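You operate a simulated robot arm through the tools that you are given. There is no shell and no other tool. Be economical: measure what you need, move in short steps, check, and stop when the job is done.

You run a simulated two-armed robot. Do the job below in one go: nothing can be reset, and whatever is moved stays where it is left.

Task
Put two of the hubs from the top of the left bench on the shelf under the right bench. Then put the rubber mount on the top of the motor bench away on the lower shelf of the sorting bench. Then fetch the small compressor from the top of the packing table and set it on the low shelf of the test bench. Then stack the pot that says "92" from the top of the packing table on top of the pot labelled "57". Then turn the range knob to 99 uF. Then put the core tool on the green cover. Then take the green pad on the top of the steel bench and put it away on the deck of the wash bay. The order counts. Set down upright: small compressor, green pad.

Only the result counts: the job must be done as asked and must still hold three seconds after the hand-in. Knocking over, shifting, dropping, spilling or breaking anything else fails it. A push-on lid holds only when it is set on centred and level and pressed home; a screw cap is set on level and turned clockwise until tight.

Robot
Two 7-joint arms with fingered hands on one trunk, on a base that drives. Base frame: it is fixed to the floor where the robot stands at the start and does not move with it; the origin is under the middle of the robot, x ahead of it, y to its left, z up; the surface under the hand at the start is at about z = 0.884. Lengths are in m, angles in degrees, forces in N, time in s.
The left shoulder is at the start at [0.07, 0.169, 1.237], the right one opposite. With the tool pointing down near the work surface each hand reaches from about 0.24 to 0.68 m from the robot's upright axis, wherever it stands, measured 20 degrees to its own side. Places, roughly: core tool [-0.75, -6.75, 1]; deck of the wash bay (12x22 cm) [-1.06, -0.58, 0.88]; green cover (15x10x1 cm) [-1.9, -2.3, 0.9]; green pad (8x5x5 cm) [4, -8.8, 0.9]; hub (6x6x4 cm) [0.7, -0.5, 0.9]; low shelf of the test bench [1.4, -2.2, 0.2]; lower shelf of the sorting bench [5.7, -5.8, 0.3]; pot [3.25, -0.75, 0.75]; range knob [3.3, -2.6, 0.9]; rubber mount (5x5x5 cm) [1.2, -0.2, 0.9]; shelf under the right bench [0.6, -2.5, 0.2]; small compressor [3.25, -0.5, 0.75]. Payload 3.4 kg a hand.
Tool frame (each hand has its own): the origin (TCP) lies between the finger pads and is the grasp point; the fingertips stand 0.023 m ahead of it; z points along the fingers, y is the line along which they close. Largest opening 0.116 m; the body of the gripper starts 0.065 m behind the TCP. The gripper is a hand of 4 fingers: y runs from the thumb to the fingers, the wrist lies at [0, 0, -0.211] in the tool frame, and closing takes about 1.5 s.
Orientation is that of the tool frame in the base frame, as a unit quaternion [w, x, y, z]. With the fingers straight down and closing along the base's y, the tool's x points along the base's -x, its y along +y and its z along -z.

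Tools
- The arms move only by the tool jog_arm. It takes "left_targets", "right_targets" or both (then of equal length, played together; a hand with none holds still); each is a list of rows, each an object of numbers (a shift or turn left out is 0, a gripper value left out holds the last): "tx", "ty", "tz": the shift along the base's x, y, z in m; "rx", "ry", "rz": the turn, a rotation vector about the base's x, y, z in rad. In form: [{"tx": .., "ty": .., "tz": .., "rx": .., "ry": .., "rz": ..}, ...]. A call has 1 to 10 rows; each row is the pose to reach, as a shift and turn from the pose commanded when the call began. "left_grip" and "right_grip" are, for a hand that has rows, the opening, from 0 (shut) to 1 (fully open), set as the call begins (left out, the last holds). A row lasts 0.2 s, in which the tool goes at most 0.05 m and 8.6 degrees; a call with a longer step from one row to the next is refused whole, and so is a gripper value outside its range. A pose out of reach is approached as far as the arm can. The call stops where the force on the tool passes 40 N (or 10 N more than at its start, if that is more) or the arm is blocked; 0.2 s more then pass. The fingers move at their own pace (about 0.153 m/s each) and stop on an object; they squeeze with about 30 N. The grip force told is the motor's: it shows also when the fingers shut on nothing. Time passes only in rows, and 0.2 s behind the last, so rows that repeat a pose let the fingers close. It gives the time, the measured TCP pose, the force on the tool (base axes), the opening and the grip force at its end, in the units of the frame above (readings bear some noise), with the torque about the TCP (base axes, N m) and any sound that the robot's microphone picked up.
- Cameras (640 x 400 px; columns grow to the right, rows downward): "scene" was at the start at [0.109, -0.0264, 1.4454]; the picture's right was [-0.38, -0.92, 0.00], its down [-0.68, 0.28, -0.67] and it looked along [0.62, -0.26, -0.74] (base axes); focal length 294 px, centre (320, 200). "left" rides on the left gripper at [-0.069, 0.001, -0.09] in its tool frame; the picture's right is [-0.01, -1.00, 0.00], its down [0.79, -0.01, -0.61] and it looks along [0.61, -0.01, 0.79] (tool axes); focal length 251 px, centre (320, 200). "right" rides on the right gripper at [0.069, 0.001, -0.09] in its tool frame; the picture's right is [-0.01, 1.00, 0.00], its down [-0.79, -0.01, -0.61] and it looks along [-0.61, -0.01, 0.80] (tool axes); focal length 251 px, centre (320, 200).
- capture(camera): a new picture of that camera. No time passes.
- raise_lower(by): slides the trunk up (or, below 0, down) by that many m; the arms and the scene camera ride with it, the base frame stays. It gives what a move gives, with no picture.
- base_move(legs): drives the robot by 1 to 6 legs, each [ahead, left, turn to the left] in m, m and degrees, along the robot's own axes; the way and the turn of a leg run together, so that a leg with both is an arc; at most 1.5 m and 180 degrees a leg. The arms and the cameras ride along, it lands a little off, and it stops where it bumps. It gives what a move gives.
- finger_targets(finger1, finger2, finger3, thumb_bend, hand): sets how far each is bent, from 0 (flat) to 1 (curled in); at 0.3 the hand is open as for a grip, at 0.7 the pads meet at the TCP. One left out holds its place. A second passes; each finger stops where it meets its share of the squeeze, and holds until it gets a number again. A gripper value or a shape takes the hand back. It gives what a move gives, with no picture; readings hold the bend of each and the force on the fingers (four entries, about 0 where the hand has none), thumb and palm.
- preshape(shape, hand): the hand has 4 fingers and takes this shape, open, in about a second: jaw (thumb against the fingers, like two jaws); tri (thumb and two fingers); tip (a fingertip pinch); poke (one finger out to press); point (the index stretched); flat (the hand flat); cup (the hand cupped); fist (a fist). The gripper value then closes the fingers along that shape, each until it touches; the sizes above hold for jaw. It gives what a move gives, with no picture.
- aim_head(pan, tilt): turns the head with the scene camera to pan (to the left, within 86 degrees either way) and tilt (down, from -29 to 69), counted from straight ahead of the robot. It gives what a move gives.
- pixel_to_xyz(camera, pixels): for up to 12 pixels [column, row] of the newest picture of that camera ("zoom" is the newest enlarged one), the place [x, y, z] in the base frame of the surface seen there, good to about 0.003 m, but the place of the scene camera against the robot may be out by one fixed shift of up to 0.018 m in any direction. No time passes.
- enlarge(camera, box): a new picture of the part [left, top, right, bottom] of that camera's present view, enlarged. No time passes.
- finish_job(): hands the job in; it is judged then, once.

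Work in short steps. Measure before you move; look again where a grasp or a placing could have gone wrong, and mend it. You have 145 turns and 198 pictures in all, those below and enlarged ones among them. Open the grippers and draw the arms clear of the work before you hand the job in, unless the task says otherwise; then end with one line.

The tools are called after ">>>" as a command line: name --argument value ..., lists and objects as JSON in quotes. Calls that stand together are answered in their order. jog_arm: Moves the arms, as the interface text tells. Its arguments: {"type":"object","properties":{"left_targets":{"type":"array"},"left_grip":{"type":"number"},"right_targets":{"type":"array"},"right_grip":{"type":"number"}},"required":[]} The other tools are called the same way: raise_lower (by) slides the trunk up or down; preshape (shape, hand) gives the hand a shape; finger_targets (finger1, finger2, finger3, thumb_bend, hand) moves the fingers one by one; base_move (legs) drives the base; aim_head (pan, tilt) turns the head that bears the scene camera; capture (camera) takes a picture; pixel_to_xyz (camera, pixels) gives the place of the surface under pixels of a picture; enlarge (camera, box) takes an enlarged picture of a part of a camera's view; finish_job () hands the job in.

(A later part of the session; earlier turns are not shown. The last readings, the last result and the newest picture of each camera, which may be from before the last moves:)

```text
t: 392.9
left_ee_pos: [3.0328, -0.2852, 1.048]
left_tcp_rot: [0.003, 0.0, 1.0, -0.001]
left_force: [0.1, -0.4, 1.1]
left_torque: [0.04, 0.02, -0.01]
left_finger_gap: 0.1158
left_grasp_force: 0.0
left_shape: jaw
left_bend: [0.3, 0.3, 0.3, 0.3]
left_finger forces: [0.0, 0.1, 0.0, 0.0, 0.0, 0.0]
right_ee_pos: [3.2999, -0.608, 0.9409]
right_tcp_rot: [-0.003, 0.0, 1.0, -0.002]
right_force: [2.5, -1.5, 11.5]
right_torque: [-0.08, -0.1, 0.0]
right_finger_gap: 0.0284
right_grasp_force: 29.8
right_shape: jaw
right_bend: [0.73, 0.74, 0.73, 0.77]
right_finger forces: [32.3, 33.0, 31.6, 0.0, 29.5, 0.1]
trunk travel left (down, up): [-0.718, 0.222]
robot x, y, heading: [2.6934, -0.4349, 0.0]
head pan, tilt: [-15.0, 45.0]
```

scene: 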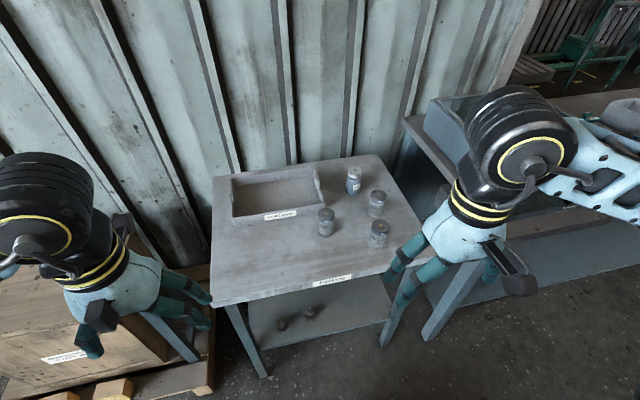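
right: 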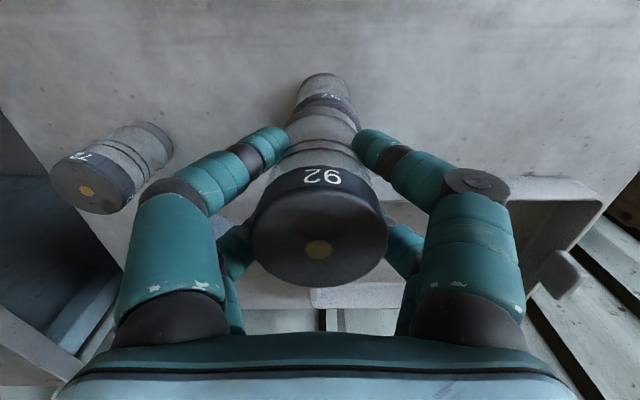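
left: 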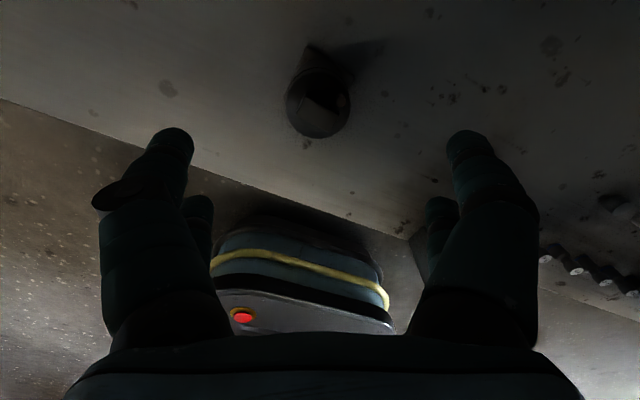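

Contact at 11.5 N. Relieve 1 mm, open, and check.

>>> jog_arm --right_targets '[{"tz": 0.001}, {"tz": 0.001}]'

>>> jog_arm --right_targets '[{}, {}, {}, {}, {}, {}, {}]' --right_grip 1

>>> capture --camera "right"

>>> enlarge --camera "scene" --box '[240, 140, 440, 290]'

```text
t: 393.5
left_ee_pos: [3.0349, -0.2865, 1.0483]
left_tcp_rot: [0.002, 0.001, 1.0, -0.001]
left_force: [0.8, 0.5, 1.4]
left_torque: [0.0, 0.02, -0.01]
left_finger_gap: 0.1158
left_grasp_force: 0.0
left_shape: jaw
left_bend: [0.3, 0.3, 0.3, 0.3]
left_finger forces: [0.1, 0.0, 0.0, 0.0, 0.2, 0.0]
right_ee_pos: [3.2986, -0.6074, 0.9416]
right_tcp_rot: [-0.003, 0.001, 1.0, -0.001]
right_force: [1.9, -1.2, 9.4]
right_torque: [-0.04, -0.04, 0.0]
right_finger_gap: 0.028
right_grasp_force: 29.5
right_shape: jaw
right_bend: [0.73, 0.74, 0.73, 0.77]
right_finger forces: [32.4, 32.9, 31.3, 0.0, 29.5, 0.1]
trunk travel left (down, up): [-0.718, 0.222]
robot x, y, heading: [2.6943, -0.4325, -0.1]
head pan, tilt: [-15.0, 45.0]
```

```text
t: 395.1
left_ee_pos: [3.0363, -0.2864, 1.0488]
left_tcp_rot: [0.001, 0.0, 1.0, -0.001]
left_force: [-0.4, 0.6, -0.7]
left_torque: [0.01, 0.0, 0.0]
left_finger_gap: 0.1158
left_grasp_force: 0.0
left_shape: jaw
left_bend: [0.3, 0.3, 0.3, 0.3]
left_finger forces: [0.1, 0.0, 0.1, 0.0, 0.0, 0.0]
right_ee_pos: [3.301, -0.6069, 0.9408]
right_tcp_rot: [-0.004, 0.001, 1.0, -0.002]
right_force: [0.3, 0.1, -0.1]
right_torque: [-0.03, 0.0, -0.03]
right_finger_gap: 0.1157
right_grasp_force: 0.0
right_shape: jaw
right_bend: [0.3, 0.3, 0.3, 0.3]
right_finger forces: [0.0, 0.0, 0.0, 0.0, 0.1, 0.0]
trunk travel left (down, up): [-0.718, 0.222]
robot x, y, heading: [2.6922, -0.439, 0.0]
head pan, tilt: [-15.0, 45.0]
```

```text
104 pictures are left
```

right: 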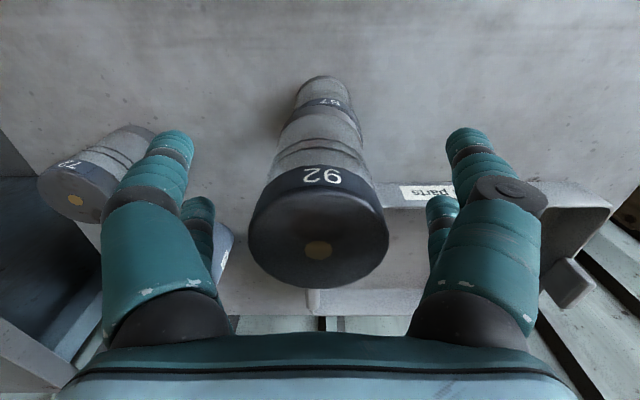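

```text
2.67 times, centred on (340, 215) of scene
```

zoom: 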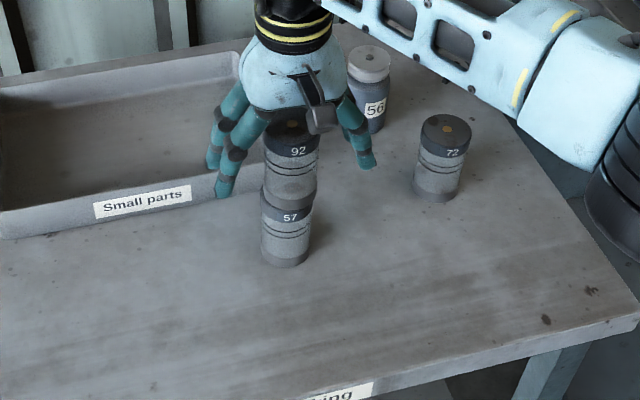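

Stacked neatly. Lift straight up 0.2, then back off and look at the range knob's table (x 3.1+, y≈-2.6).

>>> jog_arm --right_targets '[{"tz": 0.03}, {"tz": 0.07}, {"tz": 0.11}, {"tz": 0.15}, {"tz": 0.19}, {"tx": -0.04, "tz": 0.21}, {"tx": -0.09, "tz": 0.22}, {"tx": -0.13, "tz": 0.22}, {"tx": -0.17, "tz": 0.22}]'

>>> enlarge --camera "scene" --box '[240, 140, 440, 290]'

>>> base_move --legs '[[-0.35, 0, 0], [0, -1.1, 0], [0, -1.0, 0]]'

>>> aim_head --pan 0 --tilt 35

>>> capture --camera "scene"

```text
refused: row 7 steps farther than a row can; nothing moved
```

```text
2.67 times, centred on (340, 215) of scene
```

zoom: 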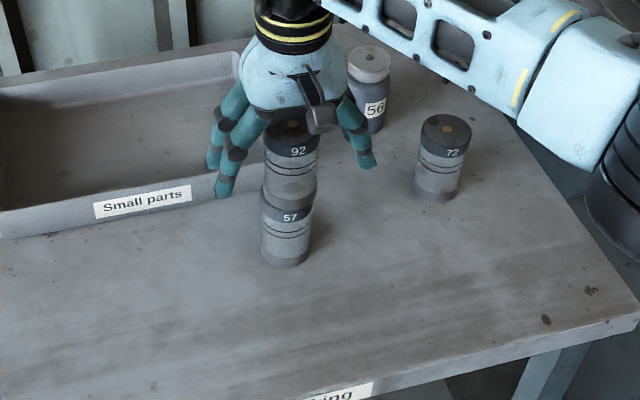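

```text
t: 407.4
left_ee_pos: [2.7026, -2.3793, 1.0482]
left_tcp_rot: [0.0, -0.007, 1.0, -0.001]
left_force: [0.3, 0.4, -0.2]
left_torque: [-0.01, 0.0, 0.0]
left_finger_gap: 0.1159
left_grasp_force: 0.0
left_shape: jaw
left_bend: [0.3, 0.3, 0.3, 0.3]
left_finger forces: [0.0, 0.0, 0.0, 0.1, 0.0, 0.0]
right_ee_pos: [2.9716, -2.6959, 0.9399]
right_tcp_rot: [-0.004, -0.007, 1.0, -0.001]
right_force: [-0.8, -0.7, 0.0]
right_torque: [0.01, 0.01, 0.01]
right_finger_gap: 0.1159
right_grasp_force: 0.0
right_shape: jaw
right_bend: [0.3, 0.3, 0.3, 0.3]
right_finger forces: [0.0, 0.0, 0.0, 0.0, 0.0, 0.0]
trunk travel left (down, up): [-0.718, 0.222]
robot x, y, heading: [2.3651, -2.5338, 0.7]
head pan, tilt: [-15.0, 45.0]
```

```text
t: 408.2
left_ee_pos: [2.703, -2.3777, 1.048]
left_tcp_rot: [0.002, -0.007, 1.0, 0.0]
left_force: [-0.8, 0.1, 0.4]
left_torque: [0.01, 0.01, -0.03]
left_finger_gap: 0.116
left_grasp_force: 0.0
left_shape: jaw
left_bend: [0.3, 0.3, 0.3, 0.3]
left_finger forces: [0.0, 0.0, 0.0, 0.1, 0.0, 0.0]
right_ee_pos: [2.9728, -2.6962, 0.9418]
right_tcp_rot: [-0.003, -0.007, 1.0, -0.001]
right_force: [-0.1, -0.7, -0.2]
right_torque: [0.0, -0.02, 0.0]
right_finger_gap: 0.1157
right_grasp_force: 0.0
right_shape: jaw
right_bend: [0.3, 0.3, 0.3, 0.3]
right_finger forces: [0.0, 0.0, 0.2, 0.0, 0.0, 0.0]
trunk travel left (down, up): [-0.718, 0.222]
robot x, y, heading: [2.3639, -2.5375, 1.0]
head pan, tilt: [0.0, 35.0]
```

```text
101 pictures are left
```

scene: 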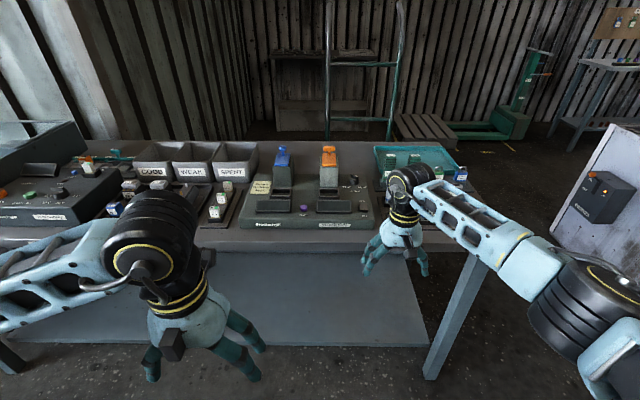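

The jog was refused (nothing moved) and the base then backed out with the fingers still straddling the pot — along the open x direction. I must check that the stack is undisturbed.

>>> aim_head --pan 62 --tilt 22

>>> enlarge --camera "scene" --box '[160, 100, 480, 300]'

```text
t: 409.5
left_ee_pos: [2.7031, -2.3791, 1.0462]
left_tcp_rot: [0.001, -0.007, 1.0, -0.002]
left_force: [1.0, -0.2, -0.6]
left_torque: [0.0, -0.01, -0.02]
left_finger_gap: 0.1159
left_grasp_force: 0.0
left_shape: jaw
left_bend: [0.3, 0.3, 0.3, 0.3]
left_finger forces: [0.0, 0.0, 0.1, 0.0, 0.0, 0.1]
right_ee_pos: [2.9724, -2.6957, 0.9416]
right_tcp_rot: [-0.004, -0.007, 1.0, -0.002]
right_force: [-0.4, -0.7, 0.6]
right_torque: [0.02, -0.02, 0.0]
right_finger_gap: 0.1159
right_grasp_force: 0.1
right_shape: jaw
right_bend: [0.3, 0.3, 0.3, 0.3]
right_finger forces: [0.1, 0.0, 0.0, 0.0, 0.1, 0.0]
trunk travel left (down, up): [-0.718, 0.222]
robot x, y, heading: [2.365, -2.5324, 1.0]
head pan, tilt: [62.0, 22.0]
```

```text
2.00 times, centred on (320, 200) of scene
```

zoom: 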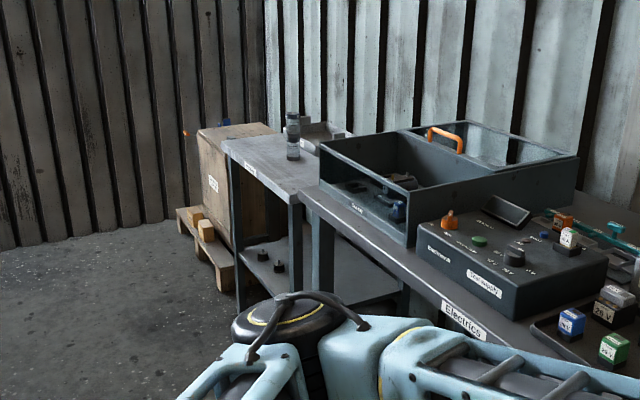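

The stack still stands. Zoom closer to verify, and look for the range knob on the Electrics bench.

>>> enlarge --camera "scene" --box '[280, 145, 350, 190]'

>>> pixel_to_xyz --camera "scene" --pixels '[[306, 160], [306, 174], [306, 157]]'

>>> aim_head --pan -5 --tilt 35

>>> enlarge --camera "scene" --box '[180, 130, 420, 250]'

```text
8.89 times, centred on (315, 168) of scene
```

zoom: 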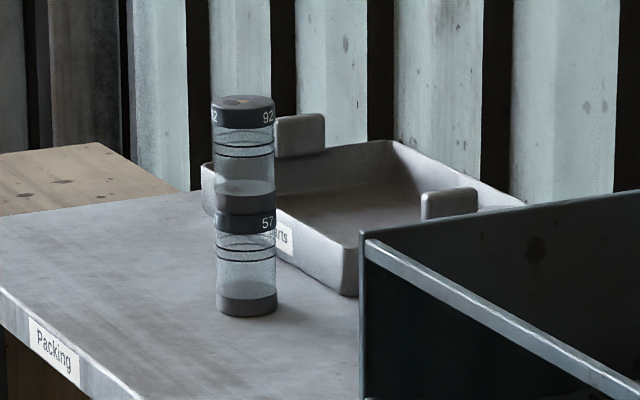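

```text
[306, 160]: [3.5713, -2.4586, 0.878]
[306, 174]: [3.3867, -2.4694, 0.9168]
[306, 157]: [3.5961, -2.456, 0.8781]
```

```text
t: 410.9
left_ee_pos: [2.703, -2.3798, 1.0479]
left_tcp_rot: [0.001, -0.007, 1.0, -0.001]
left_force: [-0.6, 0.7, -0.3]
left_torque: [-0.02, -0.01, 0.0]
left_finger_gap: 0.1158
left_grasp_force: 0.0
left_shape: jaw
left_bend: [0.3, 0.3, 0.3, 0.3]
left_finger forces: [0.0, 0.0, 0.0, 0.0, 0.0, 0.0]
right_ee_pos: [2.9727, -2.6963, 0.9419]
right_tcp_rot: [-0.003, -0.007, 1.0, -0.003]
right_force: [0.0, 0.8, -1.0]
right_torque: [-0.02, -0.03, 0.0]
right_finger_gap: 0.1159
right_grasp_force: 0.1
right_shape: jaw
right_bend: [0.3, 0.3, 0.3, 0.3]
right_finger forces: [0.0, 0.1, 0.1, 0.0, 0.0, 0.0]
trunk travel left (down, up): [-0.718, 0.222]
robot x, y, heading: [2.3607, -2.5329, 0.9]
head pan, tilt: [-5.0, 35.0]
```

```text
2.67 times, centred on (300, 190) of scene
```

zoom: 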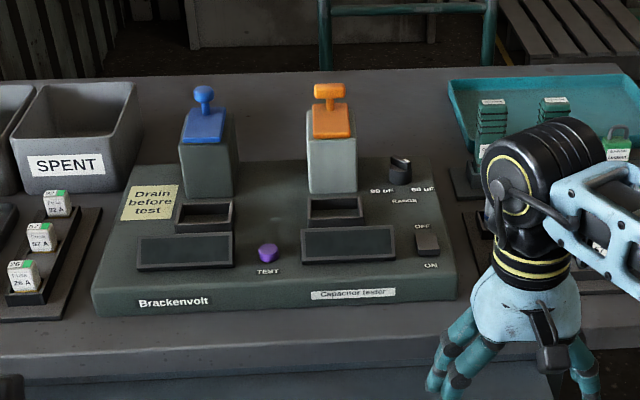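

The stack is fine and straight. The range knob is at zoom (400,170) on the Capacitor tester. Zoom there.

>>> enlarge --camera "scene" --box '[310, 180, 358, 210]'

>>> pixel_to_xyz --camera "zoom" --pixels '[[260, 150], [250, 110], [280, 200], [200, 220], [330, 220], [260, 280]]'

>>> jog_arm --right_targets '[{"tz": 0.04}, {"tz": 0.08}, {"tz": 0.12}, {"tx": -0.04, "tz": 0.14}, {"tx": -0.08, "tz": 0.16}]'

```text
13.33 times, centred on (334, 195) of scene
```

zoom: 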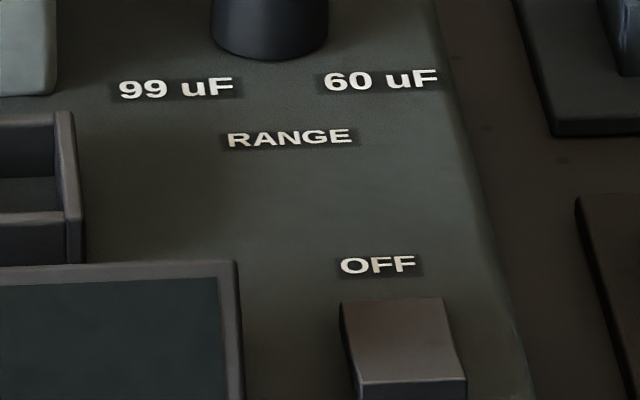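

```text
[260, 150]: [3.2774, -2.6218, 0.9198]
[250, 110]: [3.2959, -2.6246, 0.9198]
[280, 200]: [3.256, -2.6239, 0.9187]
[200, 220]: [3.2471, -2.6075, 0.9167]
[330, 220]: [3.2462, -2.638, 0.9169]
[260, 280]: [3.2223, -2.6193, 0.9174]
```

```text
t: 412.1
left_ee_pos: [2.7021, -2.3791, 1.0491]
left_tcp_rot: [0.002, -0.006, 1.0, 0.0]
left_force: [0.0, 0.1, 0.1]
left_torque: [-0.01, -0.02, 0.0]
left_finger_gap: 0.1158
left_grasp_force: 0.0
left_shape: jaw
left_bend: [0.3, 0.3, 0.3, 0.3]
left_finger forces: [0.0, 0.0, 0.0, 0.0, 0.0, 0.1]
right_ee_pos: [2.8909, -2.6969, 1.1031]
right_tcp_rot: [-0.002, -0.008, 1.0, -0.002]
right_force: [-0.2, 0.0, -0.2]
right_torque: [0.0, -0.03, 0.0]
right_finger_gap: 0.1159
right_grasp_force: 0.1
right_shape: jaw
right_bend: [0.3, 0.3, 0.3, 0.3]
right_finger forces: [0.0, 0.1, 0.0, 0.1, 0.1, 0.0]
trunk travel left (down, up): [-0.718, 0.222]
robot x, y, heading: [2.3675, -2.5329, 0.8]
head pan, tilt: [-5.0, 35.0]
```

>>> enlarge --camera "scene" --box '[302, 173, 358, 213]'

```text
10.00 times, centred on (330, 193) of scene
```

zoom: 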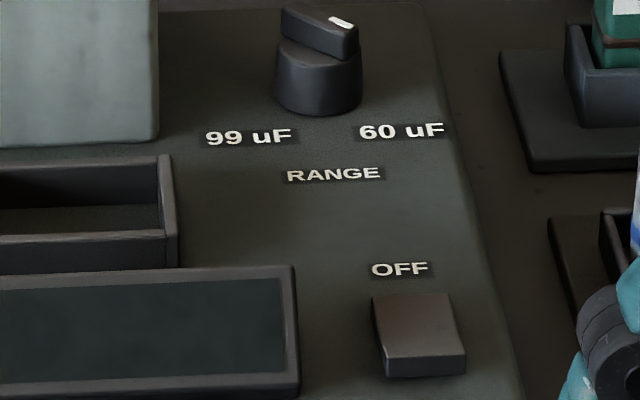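

The knob's mark points right-front toward "60 uF"; it must turn clockwise (from above) to "99 uF" at left-front. Measure knob and labels.

>>> pixel_to_xyz --camera "zoom" --pixels '[[318, 100], [300, 20], [340, 20], [350, 40], [282, 25], [248, 138], [400, 131], [330, 175], [278, 80], [360, 80], [318, 112], [320, 15]]'

```text
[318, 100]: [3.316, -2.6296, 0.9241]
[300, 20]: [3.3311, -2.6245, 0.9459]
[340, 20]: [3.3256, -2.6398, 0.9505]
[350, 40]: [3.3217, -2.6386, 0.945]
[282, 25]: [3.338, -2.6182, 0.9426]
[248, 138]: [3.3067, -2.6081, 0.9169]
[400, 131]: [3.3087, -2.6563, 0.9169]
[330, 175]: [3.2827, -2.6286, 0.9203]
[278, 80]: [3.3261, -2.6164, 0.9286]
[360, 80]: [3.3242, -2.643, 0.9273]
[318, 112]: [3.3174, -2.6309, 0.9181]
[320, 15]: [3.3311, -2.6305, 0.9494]
```

Measure the tower next to the knob and its heights for hand clearance.

>>> enlarge --camera "scene" --box '[240, 130, 400, 250]'

>>> pixel_to_xyz --camera "zoom" --pixels '[[358, 75], [358, 105], [330, 125], [385, 125], [330, 140], [382, 145], [358, 200], [390, 230], [395, 120], [430, 220], [470, 120], [340, 62]]'

```text
3.33 times, centred on (320, 190) of scene
```

zoom: 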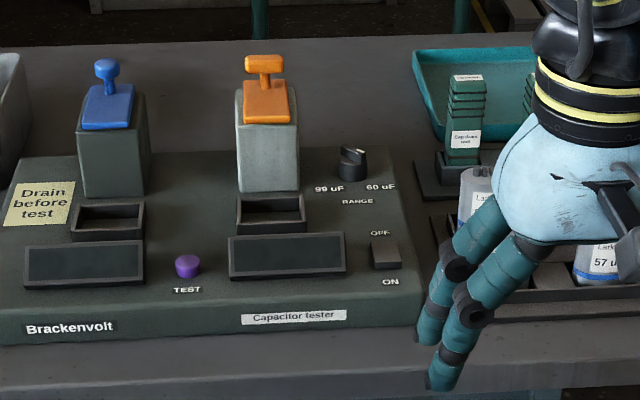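

```text
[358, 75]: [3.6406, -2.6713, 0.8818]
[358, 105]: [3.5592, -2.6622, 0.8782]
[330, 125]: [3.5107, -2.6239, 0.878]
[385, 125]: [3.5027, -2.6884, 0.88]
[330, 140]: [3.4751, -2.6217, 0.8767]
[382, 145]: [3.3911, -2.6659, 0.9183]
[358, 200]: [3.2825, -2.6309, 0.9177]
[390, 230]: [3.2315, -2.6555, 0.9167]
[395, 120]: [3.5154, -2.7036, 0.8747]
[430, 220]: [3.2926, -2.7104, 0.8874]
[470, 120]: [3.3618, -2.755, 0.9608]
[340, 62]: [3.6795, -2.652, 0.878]
```

>>> pixel_to_xyz --camera "zoom" --pixels '[[265, 60], [265, 110], [292, 110], [296, 135], [297, 180], [240, 180], [268, 150], [240, 100], [465, 85], [450, 165], [440, 150]]'

```text
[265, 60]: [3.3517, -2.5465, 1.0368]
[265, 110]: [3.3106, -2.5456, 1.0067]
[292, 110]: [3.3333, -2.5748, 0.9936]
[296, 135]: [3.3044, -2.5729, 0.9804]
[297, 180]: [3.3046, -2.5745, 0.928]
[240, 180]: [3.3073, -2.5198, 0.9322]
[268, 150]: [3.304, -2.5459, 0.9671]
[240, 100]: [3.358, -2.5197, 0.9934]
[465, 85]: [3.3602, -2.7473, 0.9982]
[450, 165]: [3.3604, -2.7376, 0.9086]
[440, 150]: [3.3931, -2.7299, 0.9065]
```

Tower edge is 0.058 m from the knob, so a slim grip is needed. Try the fingertip pinch shape on the right hand in free air and look.

>>> preshape --shape "tip" --hand "right"

>>> capture --camera "right"

>>> enlarge --camera "scene" --box '[330, 80, 530, 250]'

```text
t: 413.0
left_ee_pos: [2.703, -2.3786, 1.0468]
left_tcp_rot: [0.001, -0.007, 1.0, -0.001]
left_force: [-0.1, -0.4, 0.2]
left_torque: [0.01, -0.01, 0.0]
left_finger_gap: 0.1158
left_grasp_force: 0.1
left_shape: jaw
left_bend: [0.3, 0.3, 0.3, 0.3]
left_finger forces: [0.1, 0.1, 0.1, 0.0, 0.1, 0.0]
right_ee_pos: [2.8923, -2.6947, 1.1017]
right_tcp_rot: [-0.004, -0.007, 1.0, -0.001]
right_force: [0.6, 0.3, -1.4]
right_torque: [0.01, -0.02, -0.01]
right_finger_gap: 0.116
right_grasp_force: 0.1
right_shape: tip
right_bend: [0.3, 0.3, 0.3, 0.3]
right_finger forces: [0.0, 0.0, 0.1, 0.0, 0.0, 0.1]
trunk travel left (down, up): [-0.718, 0.222]
robot x, y, heading: [2.3651, -2.5325, 0.9]
head pan, tilt: [-5.0, 35.0]
```

```text
94 pictures are left
```

right: 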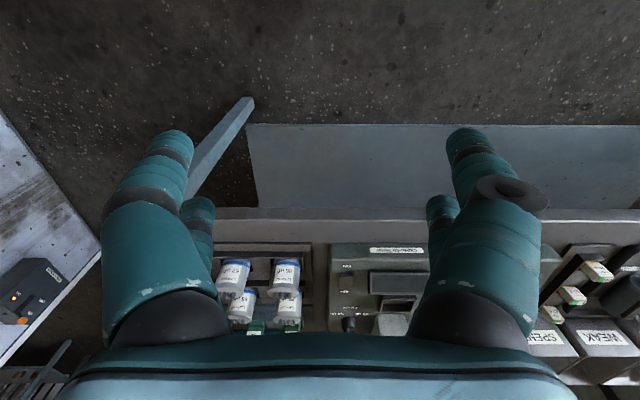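

```text
2.35 times, centred on (430, 165) of scene
```

zoom: 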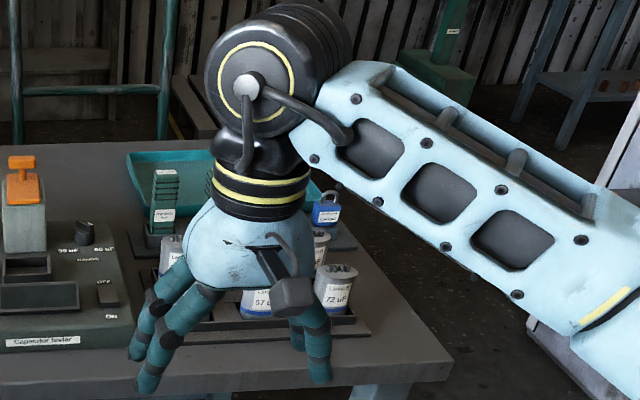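

Same when open; see how it looks partly closed (grip 0.35).

>>> jog_arm --right_targets '[{}, {}, {}, {}, {}]' --right_grip 0.35

>>> capture --camera "right"

>>> enlarge --camera "scene" --box '[330, 80, 530, 250]'

```text
t: 414.2
left_ee_pos: [2.7039, -2.3804, 1.0484]
left_tcp_rot: [0.002, -0.007, 1.0, -0.001]
left_force: [-0.7, -0.5, -0.5]
left_torque: [0.0, 0.0, 0.0]
left_finger_gap: 0.1158
left_grasp_force: 0.1
left_shape: jaw
left_bend: [0.3, 0.3, 0.3, 0.3]
left_finger forces: [0.0, 0.0, 0.0, 0.1, 0.0, 0.0]
right_ee_pos: [2.8916, -2.6971, 1.1012]
right_tcp_rot: [-0.003, -0.008, 1.0, -0.001]
right_force: [1.1, -0.9, 0.6]
right_torque: [-0.02, 0.01, 0.02]
right_finger_gap: 0.0411
right_grasp_force: 0.1
right_shape: tip
right_bend: [0.73, 0.73, 0.73, 0.77]
right_finger forces: [0.0, 0.1, 0.0, 0.0, 0.0, 0.0]
trunk travel left (down, up): [-0.718, 0.222]
robot x, y, heading: [2.3622, -2.5322, 0.6]
head pan, tilt: [-5.0, 35.0]
```

```text
92 pictures are left
```

right: 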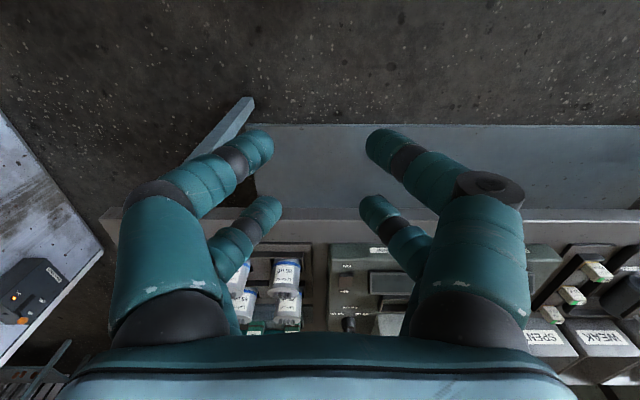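

```text
2.35 times, centred on (430, 165) of scene
```

zoom: 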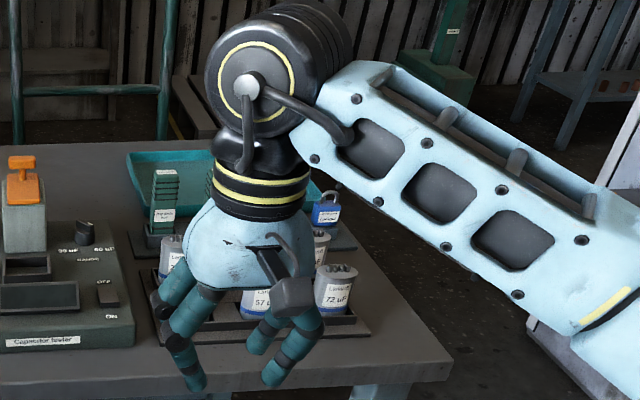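

Check the "poke" shape instead: a single finger could push the knob's pointer without crowding the tower.

>>> preshape --shape "poke" --hand "right"

>>> capture --camera "right"

>>> enlarge --camera "scene" --box '[330, 80, 530, 250]'

```text
t: 415.1
left_ee_pos: [2.7035, -2.3784, 1.0475]
left_tcp_rot: [0.002, -0.007, 1.0, -0.001]
left_force: [0.9, -0.2, -1.0]
left_torque: [0.03, 0.02, 0.01]
left_finger_gap: 0.1161
left_grasp_force: 0.2
left_shape: jaw
left_bend: [0.3, 0.3, 0.3, 0.3]
left_finger forces: [0.0, 0.0, 0.1, 0.0, 0.0, 0.0]
right_ee_pos: [2.8936, -2.6966, 1.1009]
right_tcp_rot: [-0.004, -0.008, 1.0, -0.002]
right_force: [-0.4, 0.6, 0.6]
right_torque: [-0.03, 0.0, 0.04]
right_finger_gap: 0.0
right_grasp_force: 0.2
right_shape: poke
right_bend: [1.0, 1.0, 1.0, 0.28]
right_finger forces: [0.1, 0.0, 0.1, 0.2, 0.0, 0.0]
trunk travel left (down, up): [-0.718, 0.222]
robot x, y, heading: [2.3629, -2.5337, 0.6]
head pan, tilt: [-5.0, 35.0]
```

```text
90 pictures are left
```

right: 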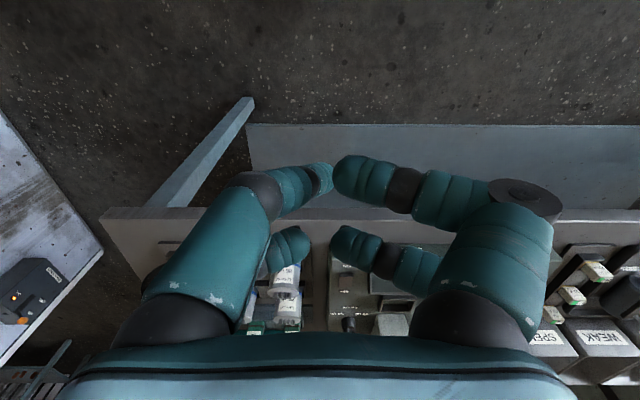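

```text
2.35 times, centred on (430, 165) of scene
```

zoom: 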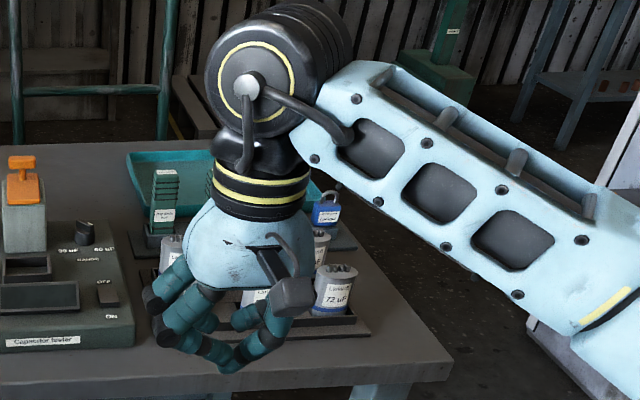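

Unclear; look at the "point" shape too.

>>> preshape --shape "point" --hand "right"

>>> capture --camera "right"

>>> enlarge --camera "scene" --box '[330, 80, 530, 250]'

```text
t: 416.0
left_ee_pos: [2.7027, -2.3793, 1.0484]
left_tcp_rot: [0.001, -0.007, 1.0, 0.0]
left_force: [-0.4, -0.7, 0.3]
left_torque: [-0.02, 0.01, -0.01]
left_finger_gap: 0.1161
left_grasp_force: 0.1
left_shape: jaw
left_bend: [0.3, 0.3, 0.3, 0.3]
left_finger forces: [0.1, 0.1, 0.1, 0.1, 0.0, 0.0]
right_ee_pos: [2.8932, -2.6969, 1.1021]
right_tcp_rot: [-0.004, -0.008, 1.0, -0.001]
right_force: [0.6, 0.0, -0.2]
right_torque: [-0.01, 0.03, 0.02]
right_finger_gap: 0.0
right_grasp_force: 0.0
right_shape: point
right_bend: [0.05, 0.82, 0.82, 0.31]
right_finger forces: [0.1, 0.0, 0.0, 0.0, 0.0, 0.1]
trunk travel left (down, up): [-0.718, 0.222]
robot x, y, heading: [2.3632, -2.5334, 0.9]
head pan, tilt: [-5.0, 35.0]
```

```text
88 pictures are left
```

right: 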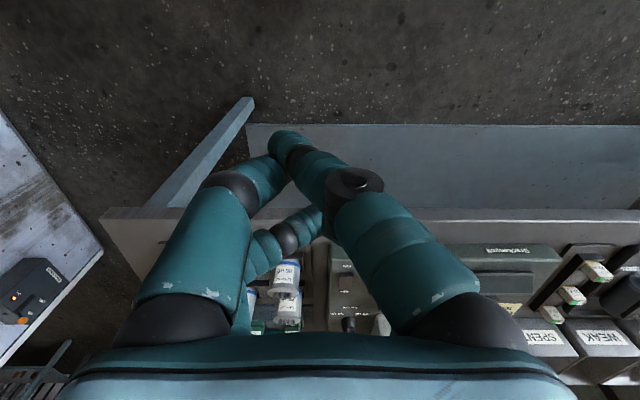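

```text
2.35 times, centred on (430, 165) of scene
```

zoom: 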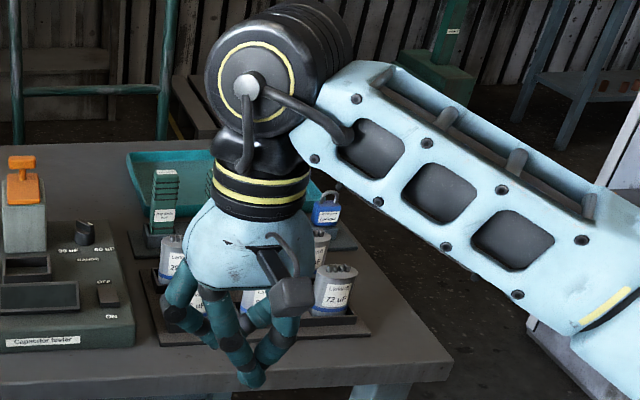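

Index is stretched with its tip lowest. Measure the index tip and other finger points relative to the TCP (2.893,-2.697,1.102).

>>> pixel_to_xyz --camera "right" --pixels '[[285, 138], [295, 155], [320, 175], [355, 185], [260, 170], [240, 190], [440, 280], [190, 270], [300, 230], [330, 215]]'

>>> pixel_to_xyz --camera "zoom" --pixels '[[250, 382], [250, 370], [235, 345], [170, 315], [275, 350], [195, 335], [195, 290]]'

```text
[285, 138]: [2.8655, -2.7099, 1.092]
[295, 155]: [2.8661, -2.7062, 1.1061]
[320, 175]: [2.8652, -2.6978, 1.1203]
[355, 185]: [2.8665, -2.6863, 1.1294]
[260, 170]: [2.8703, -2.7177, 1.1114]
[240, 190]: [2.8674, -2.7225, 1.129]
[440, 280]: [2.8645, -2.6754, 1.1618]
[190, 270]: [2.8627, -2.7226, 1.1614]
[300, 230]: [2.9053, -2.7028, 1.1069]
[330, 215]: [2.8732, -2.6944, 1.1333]
```

```text
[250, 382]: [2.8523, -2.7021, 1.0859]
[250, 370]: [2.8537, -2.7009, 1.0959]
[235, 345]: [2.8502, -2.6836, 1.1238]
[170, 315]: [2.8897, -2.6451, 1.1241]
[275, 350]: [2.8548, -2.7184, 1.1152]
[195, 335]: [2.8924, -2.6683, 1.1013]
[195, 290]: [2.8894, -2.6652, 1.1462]
```

Plan: with the hand yawed about -70°, the index tip can push the pointer from the -y side while the knuckles stay clear of the tower. Yaw the right hand and raise it a little first.

>>> jog_arm --right_targets '[{"tz": 0.01, "rz": -0.14}, {"tz": 0.02, "rz": -0.28}, {"tz": 0.03, "rz": -0.42}, {"tz": 0.04, "rz": -0.56}, {"tz": 0.05, "rz": -0.7}, {"tz": 0.05, "rz": -0.84}, {"tz": 0.05, "rz": -0.98}, {"tz": 0.05, "rz": -1.1}, {"tz": 0.05, "rz": -1.2}, {"tz": 0.05, "rz": -1.2}]'

>>> base_move --legs '[[0.36, 0.07, -0.9]]'

>>> capture --camera "right"

>>> capture --camera "scene"

```text
t: 418.2
left_ee_pos: [2.7, -2.378, 1.0497]
left_tcp_rot: [0.003, -0.007, 1.0, -0.002]
left_force: [-0.4, 0.6, 0.1]
left_torque: [-0.02, -0.02, 0.01]
left_finger_gap: 0.1159
left_grasp_force: 0.1
left_shape: jaw
left_bend: [0.3, 0.3, 0.3, 0.3]
left_finger forces: [0.0, 0.1, 0.0, 0.0, 0.0, 0.0]
right_ee_pos: [2.9648, -2.7276, 1.1777]
right_tcp_rot: [-0.004, 0.557, 0.83, 0.001]
right_force: [-0.2, 0.4, -0.9]
right_torque: [-0.01, 0.0, -0.03]
right_finger_gap: 0.0
right_grasp_force: 0.0
right_shape: point
right_bend: [0.0, 0.79, 0.83, 0.36]
right_finger forces: [0.1, 0.1, 0.0, 0.0, 0.0, 0.0]
right hand out of reach, approached as far as the arm can: row 5, 6, 7, 8, 9, 10
trunk travel left (down, up): [-0.718, 0.222]
robot x, y, heading: [2.3668, -2.5339, 0.8]
head pan, tilt: [-5.0, 35.0]
```

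```text
t: 420.5
left_ee_pos: [3.0655, -2.3137, 1.0475]
left_tcp_rot: [0.002, 0.003, 1.0, -0.002]
left_force: [0.3, 0.0, 0.1]
left_torque: [0.02, -0.02, 0.01]
left_finger_gap: 0.1159
left_grasp_force: 0.1
left_shape: jaw
left_bend: [0.3, 0.3, 0.3, 0.3]
left_finger forces: [0.0, 0.0, 0.0, 0.0, 0.1, 0.0]
right_ee_pos: [3.3237, -2.6692, 1.1755]
right_tcp_rot: [-0.005, 0.565, 0.825, 0.0]
right_force: [-0.2, -0.6, -1.0]
right_torque: [0.02, 0.03, -0.03]
right_finger_gap: 0.0
right_grasp_force: 0.0
right_shape: point
right_bend: [0.0, 0.78, 0.83, 0.37]
right_finger forces: [0.1, 0.2, 0.0, 0.1, 0.0, 0.1]
trunk travel left (down, up): [-0.718, 0.222]
robot x, y, heading: [2.727, -2.4643, -0.3]
head pan, tilt: [-5.0, 35.0]
```

```text
86 pictures are left
```

right: 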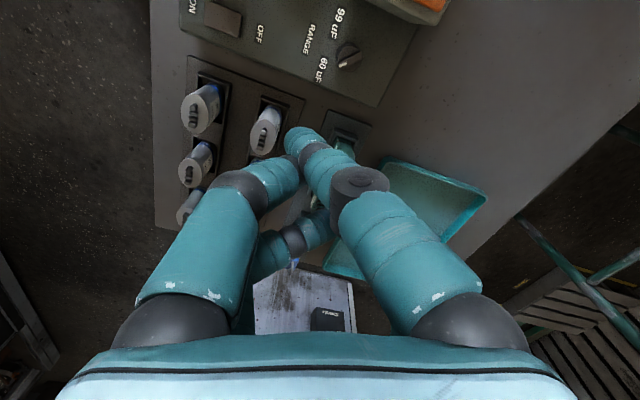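

```text
85 pictures are left
```

scene: 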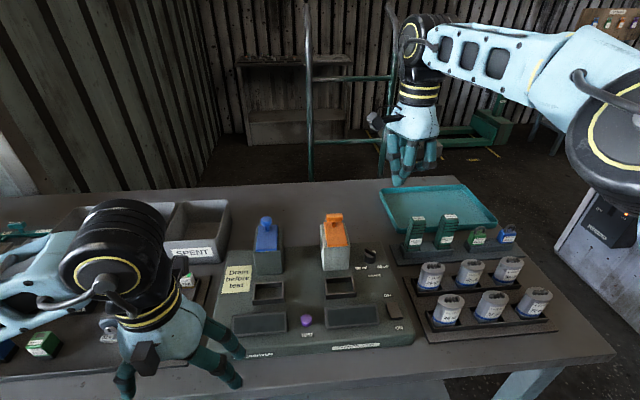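

Yaw is -69°. The right camera sees the knob at (347,55); zoom and measure it exactly.

>>> enlarge --camera "right" --box '[300, 20, 396, 100]'

>>> pixel_to_xyz --camera "zoom" --pixels '[[315, 240], [270, 300], [390, 240], [330, 215], [260, 20], [150, 330], [310, 180], [375, 290]]'

>>> enlarge --camera "scene" --box '[320, 200, 440, 300]'

```text
5.00 times, centred on (348, 60) of right
```

zoom: 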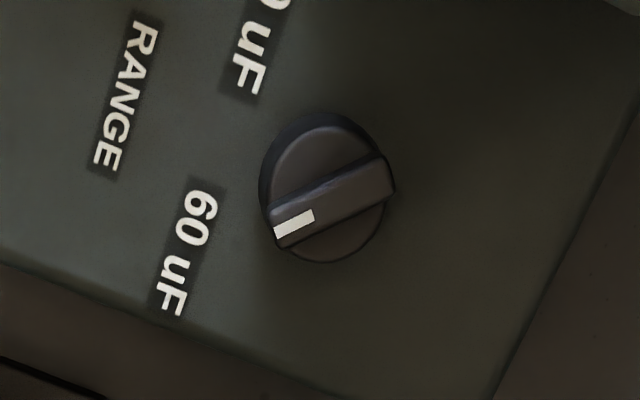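

```text
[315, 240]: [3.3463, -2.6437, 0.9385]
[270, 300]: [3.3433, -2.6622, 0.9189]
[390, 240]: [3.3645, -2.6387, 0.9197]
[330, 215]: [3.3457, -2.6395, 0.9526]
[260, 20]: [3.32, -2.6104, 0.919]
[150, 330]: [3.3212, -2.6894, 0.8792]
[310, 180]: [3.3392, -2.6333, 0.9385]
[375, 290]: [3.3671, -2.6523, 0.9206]
```

```text
4.00 times, centred on (380, 250) of scene
```

zoom: 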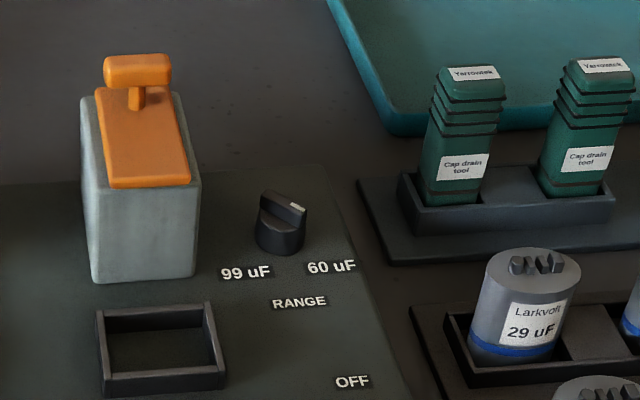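

Measure the bar ends on its top face.

>>> pixel_to_xyz --camera "zoom" --pixels '[[280, 228], [300, 222], [332, 200], [375, 180], [388, 172], [335, 190], [200, 215], [180, 290], [250, 60]]'

```text
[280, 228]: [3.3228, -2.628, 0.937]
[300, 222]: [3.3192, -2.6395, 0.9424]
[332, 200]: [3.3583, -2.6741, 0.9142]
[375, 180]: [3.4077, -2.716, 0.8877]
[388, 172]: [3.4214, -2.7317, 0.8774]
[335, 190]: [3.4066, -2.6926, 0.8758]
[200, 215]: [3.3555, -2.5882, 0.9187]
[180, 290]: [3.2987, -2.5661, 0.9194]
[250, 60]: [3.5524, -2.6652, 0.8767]
```

>>> pixel_to_xyz --camera "right" --pixels '[[340.5, 65.5], [344, 64], [350.4, 60], [356, 57.5], [360.5, 55], [352, 48], [354, 69], [338, 52]]'

```text
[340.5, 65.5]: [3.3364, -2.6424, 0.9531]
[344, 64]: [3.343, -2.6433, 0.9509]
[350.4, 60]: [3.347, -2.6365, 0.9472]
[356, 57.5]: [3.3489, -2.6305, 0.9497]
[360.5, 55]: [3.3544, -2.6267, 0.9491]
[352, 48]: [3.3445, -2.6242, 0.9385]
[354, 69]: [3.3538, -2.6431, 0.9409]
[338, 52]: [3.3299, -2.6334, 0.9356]
```

Pointer direction ≈220°, knob centre (3.346,-2.635), bar top 0.950, shoulder 0.9385. Measure the index tip now from the right camera.

>>> enlarge --camera "right" --box '[220, 100, 412, 260]'

>>> pixel_to_xyz --camera "right" --pixels '[[300, 130], [288, 140], [312, 138], [300, 145], [310, 160], [272, 180], [258, 170], [320, 175], [312, 232], [330, 225], [300, 240]]'

```text
2.50 times, centred on (316, 180) of right
```

zoom: 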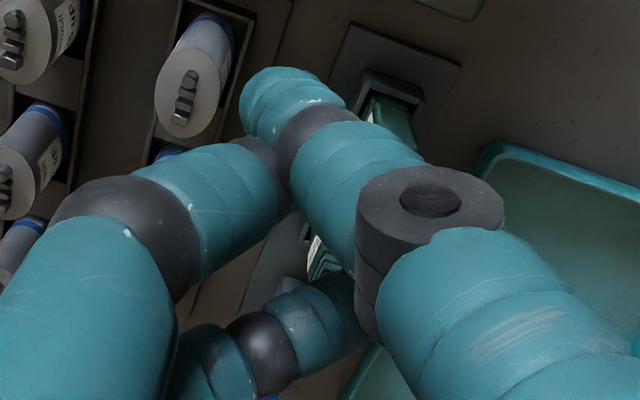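

```text
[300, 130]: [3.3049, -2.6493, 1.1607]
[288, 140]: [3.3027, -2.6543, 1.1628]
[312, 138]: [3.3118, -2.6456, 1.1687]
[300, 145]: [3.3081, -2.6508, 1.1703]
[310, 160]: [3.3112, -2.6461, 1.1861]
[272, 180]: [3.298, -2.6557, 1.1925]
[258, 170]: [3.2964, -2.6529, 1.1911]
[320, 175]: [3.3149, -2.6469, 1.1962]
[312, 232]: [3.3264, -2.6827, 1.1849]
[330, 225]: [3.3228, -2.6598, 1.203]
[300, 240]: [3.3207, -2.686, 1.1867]
```

Index tip sits at TCP+(-0.015,+0.011,-0.020), others ≥3 cm higher. Check neighbours' extents (cap can and green tool) before descending.

>>> pixel_to_xyz --camera "scene" --pixels '[[430, 266], [418, 268], [443, 268], [428, 280], [410, 235], [415, 220], [425, 222], [405, 245]]'

>>> jog_arm --right_targets '[{"tx": 0.02, "tz": -0.02}, {"tx": 0.045, "ty": -0.003, "tz": -0.04}, {"tx": 0.045, "ty": -0.003, "tz": -0.08}, {"tx": 0.045, "ty": -0.003, "tz": -0.12}, {"tx": 0.045, "ty": -0.003, "tz": -0.15}, {"tx": 0.045, "ty": -0.003, "tz": -0.15}]'

>>> capture --camera "right"

>>> enlarge --camera "scene" --box '[300, 150, 460, 300]'

```text
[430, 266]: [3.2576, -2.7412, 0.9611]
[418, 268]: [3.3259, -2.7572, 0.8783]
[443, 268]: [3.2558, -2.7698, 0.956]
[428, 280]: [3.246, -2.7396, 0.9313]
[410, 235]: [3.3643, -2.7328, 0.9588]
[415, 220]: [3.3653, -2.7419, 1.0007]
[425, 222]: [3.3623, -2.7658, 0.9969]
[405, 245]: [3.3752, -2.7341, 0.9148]
```

```text
t: 421.9
left_ee_pos: [3.0658, -2.3138, 1.0468]
left_tcp_rot: [0.0, 0.003, 1.0, 0.0]
left_force: [-0.3, 0.4, -0.8]
left_torque: [0.02, -0.03, 0.0]
left_finger_gap: 0.116
left_grasp_force: 0.0
left_shape: jaw
left_bend: [0.3, 0.3, 0.3, 0.3]
left_finger forces: [0.1, 0.0, 0.0, 0.1, 0.1, 0.0]
right_ee_pos: [3.3695, -2.6712, 1.0245]
right_tcp_rot: [-0.005, 0.566, 0.824, 0.0]
right_force: [-0.8, 0.4, 0.7]
right_torque: [0.02, 0.0, 0.01]
right_finger_gap: 0.0003
right_grasp_force: 0.1
right_shape: point
right_bend: [0.0, 0.78, 0.83, 0.38]
right_finger forces: [0.1, 0.0, 0.2, 0.2, 0.1, 0.0]
right hand out of reach, approached as far as the arm can: row 2, 3
trunk travel left (down, up): [-0.718, 0.222]
robot x, y, heading: [2.7277, -2.4615, -0.6]
head pan, tilt: [-5.0, 35.0]
```

```text
81 pictures are left
```

right: 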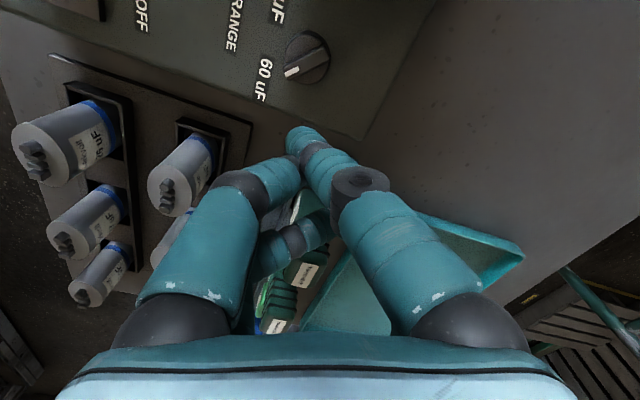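

```text
2.67 times, centred on (380, 225) of scene
```

zoom: 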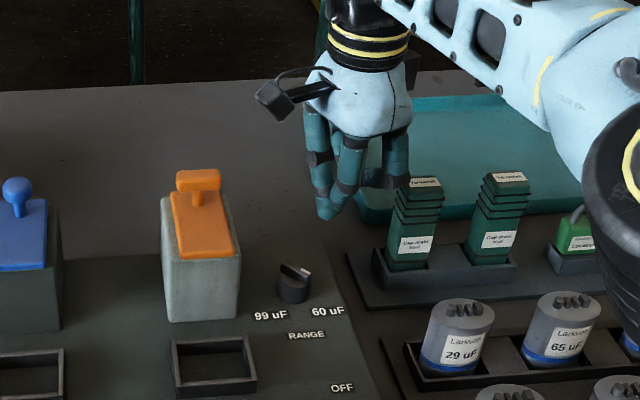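

Clear. Descend so the tip is at z≈0.941, on the knob's -y side.

>>> jog_arm --right_targets '[{"tz": -0.03}, {"tz": -0.05}, {"tz": -0.0635}, {"tz": -0.0635}]'

>>> capture --camera "right"

>>> enlarge --camera "scene" --box '[310, 180, 440, 280]'

```text
t: 422.9
left_ee_pos: [3.0669, -2.3155, 1.0485]
left_tcp_rot: [0.0, 0.003, 1.0, 0.0]
left_force: [0.0, -0.9, 0.2]
left_torque: [-0.01, 0.02, 0.03]
left_finger_gap: 0.1159
left_grasp_force: 0.0
left_shape: jaw
left_bend: [0.3, 0.3, 0.3, 0.3]
left_finger forces: [0.0, 0.1, 0.0, 0.0, 0.1, 0.0]
right_ee_pos: [3.369, -2.6723, 0.9618]
right_tcp_rot: [-0.005, 0.566, 0.825, 0.001]
right_force: [-1.1, -0.3, -0.3]
right_torque: [-0.01, -0.01, -0.02]
right_finger_gap: 0.0
right_grasp_force: 0.1
right_shape: point
right_bend: [0.0, 0.78, 0.83, 0.38]
right_finger forces: [0.0, 0.1, 0.0, 0.1, 0.1, 0.0]
trunk travel left (down, up): [-0.718, 0.222]
robot x, y, heading: [2.7282, -2.4647, -0.3]
head pan, tilt: [-5.0, 35.0]
```

```text
79 pictures are left
```

right: 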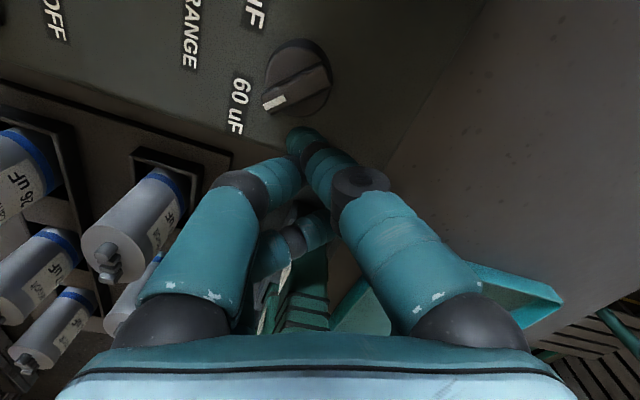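

```text
4.00 times, centred on (375, 230) of scene
```

zoom: 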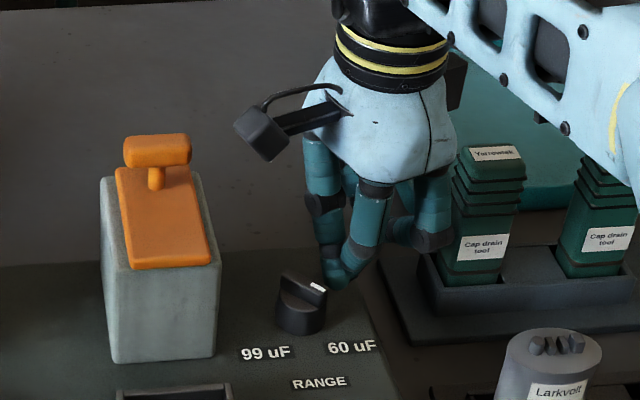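

Fingertip is right beside the bar. Push along the arc to about the mid-way/160° point, then look.

>>> jog_arm --right_targets '[{"tx": -0.004, "ty": 0.006}, {"tx": -0.0077, "ty": 0.011}, {"tx": -0.0107, "ty": 0.0115}, {"tx": -0.0135, "ty": 0.012}, {"tx": -0.016, "ty": 0.0134}, {"tx": -0.018, "ty": 0.0148}, {"tx": -0.0197, "ty": 0.0168}, {"tx": -0.0213, "ty": 0.0189}, {"tx": -0.0213, "ty": 0.0189}]'

>>> capture --camera "right"

>>> enlarge --camera "scene" --box '[310, 180, 440, 280]'

```text
t: 424.9
left_ee_pos: [3.0623, -2.3144, 1.0496]
left_tcp_rot: [0.003, 0.003, 1.0, 0.0]
left_force: [0.5, 1.4, 0.2]
left_torque: [0.0, 0.0, -0.01]
left_finger_gap: 0.1159
left_grasp_force: 0.1
left_shape: jaw
left_bend: [0.3, 0.3, 0.3, 0.3]
left_finger forces: [0.1, 0.0, 0.0, 0.0, 0.0, 0.1]
right_ee_pos: [3.3527, -2.6574, 0.9628]
right_tcp_rot: [-0.005, 0.564, 0.826, 0.002]
right_force: [-12.8, -5.9, 10.6]
right_torque: [0.02, 0.49, 0.27]
right_finger_gap: 0.0001
right_grasp_force: 0.1
right_shape: point
right_bend: [0.01, 0.78, 0.82, 0.38]
right_finger forces: [0.0, 0.1, 0.0, 0.0, 0.0, 0.0]
right hand out of reach, approached as far as the arm can: row 6, 7, 8, 9
trunk travel left (down, up): [-0.718, 0.222]
robot x, y, heading: [2.7237, -2.4589, -0.3]
head pan, tilt: [-5.0, 35.0]
```

```text
77 pictures are left
```

right: 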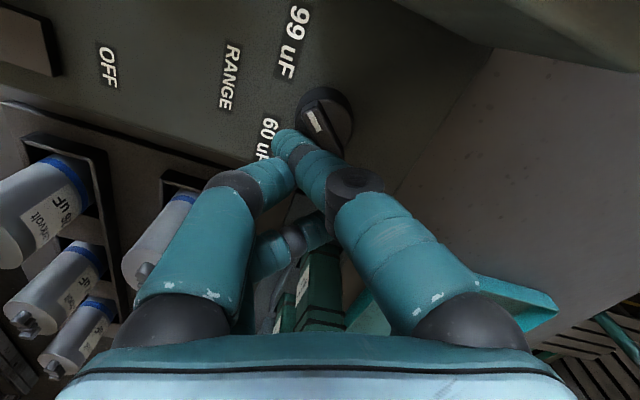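

```text
4.00 times, centred on (375, 230) of scene
```

zoom: 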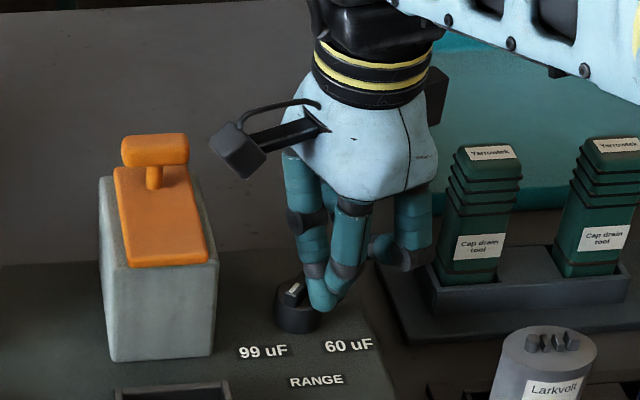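

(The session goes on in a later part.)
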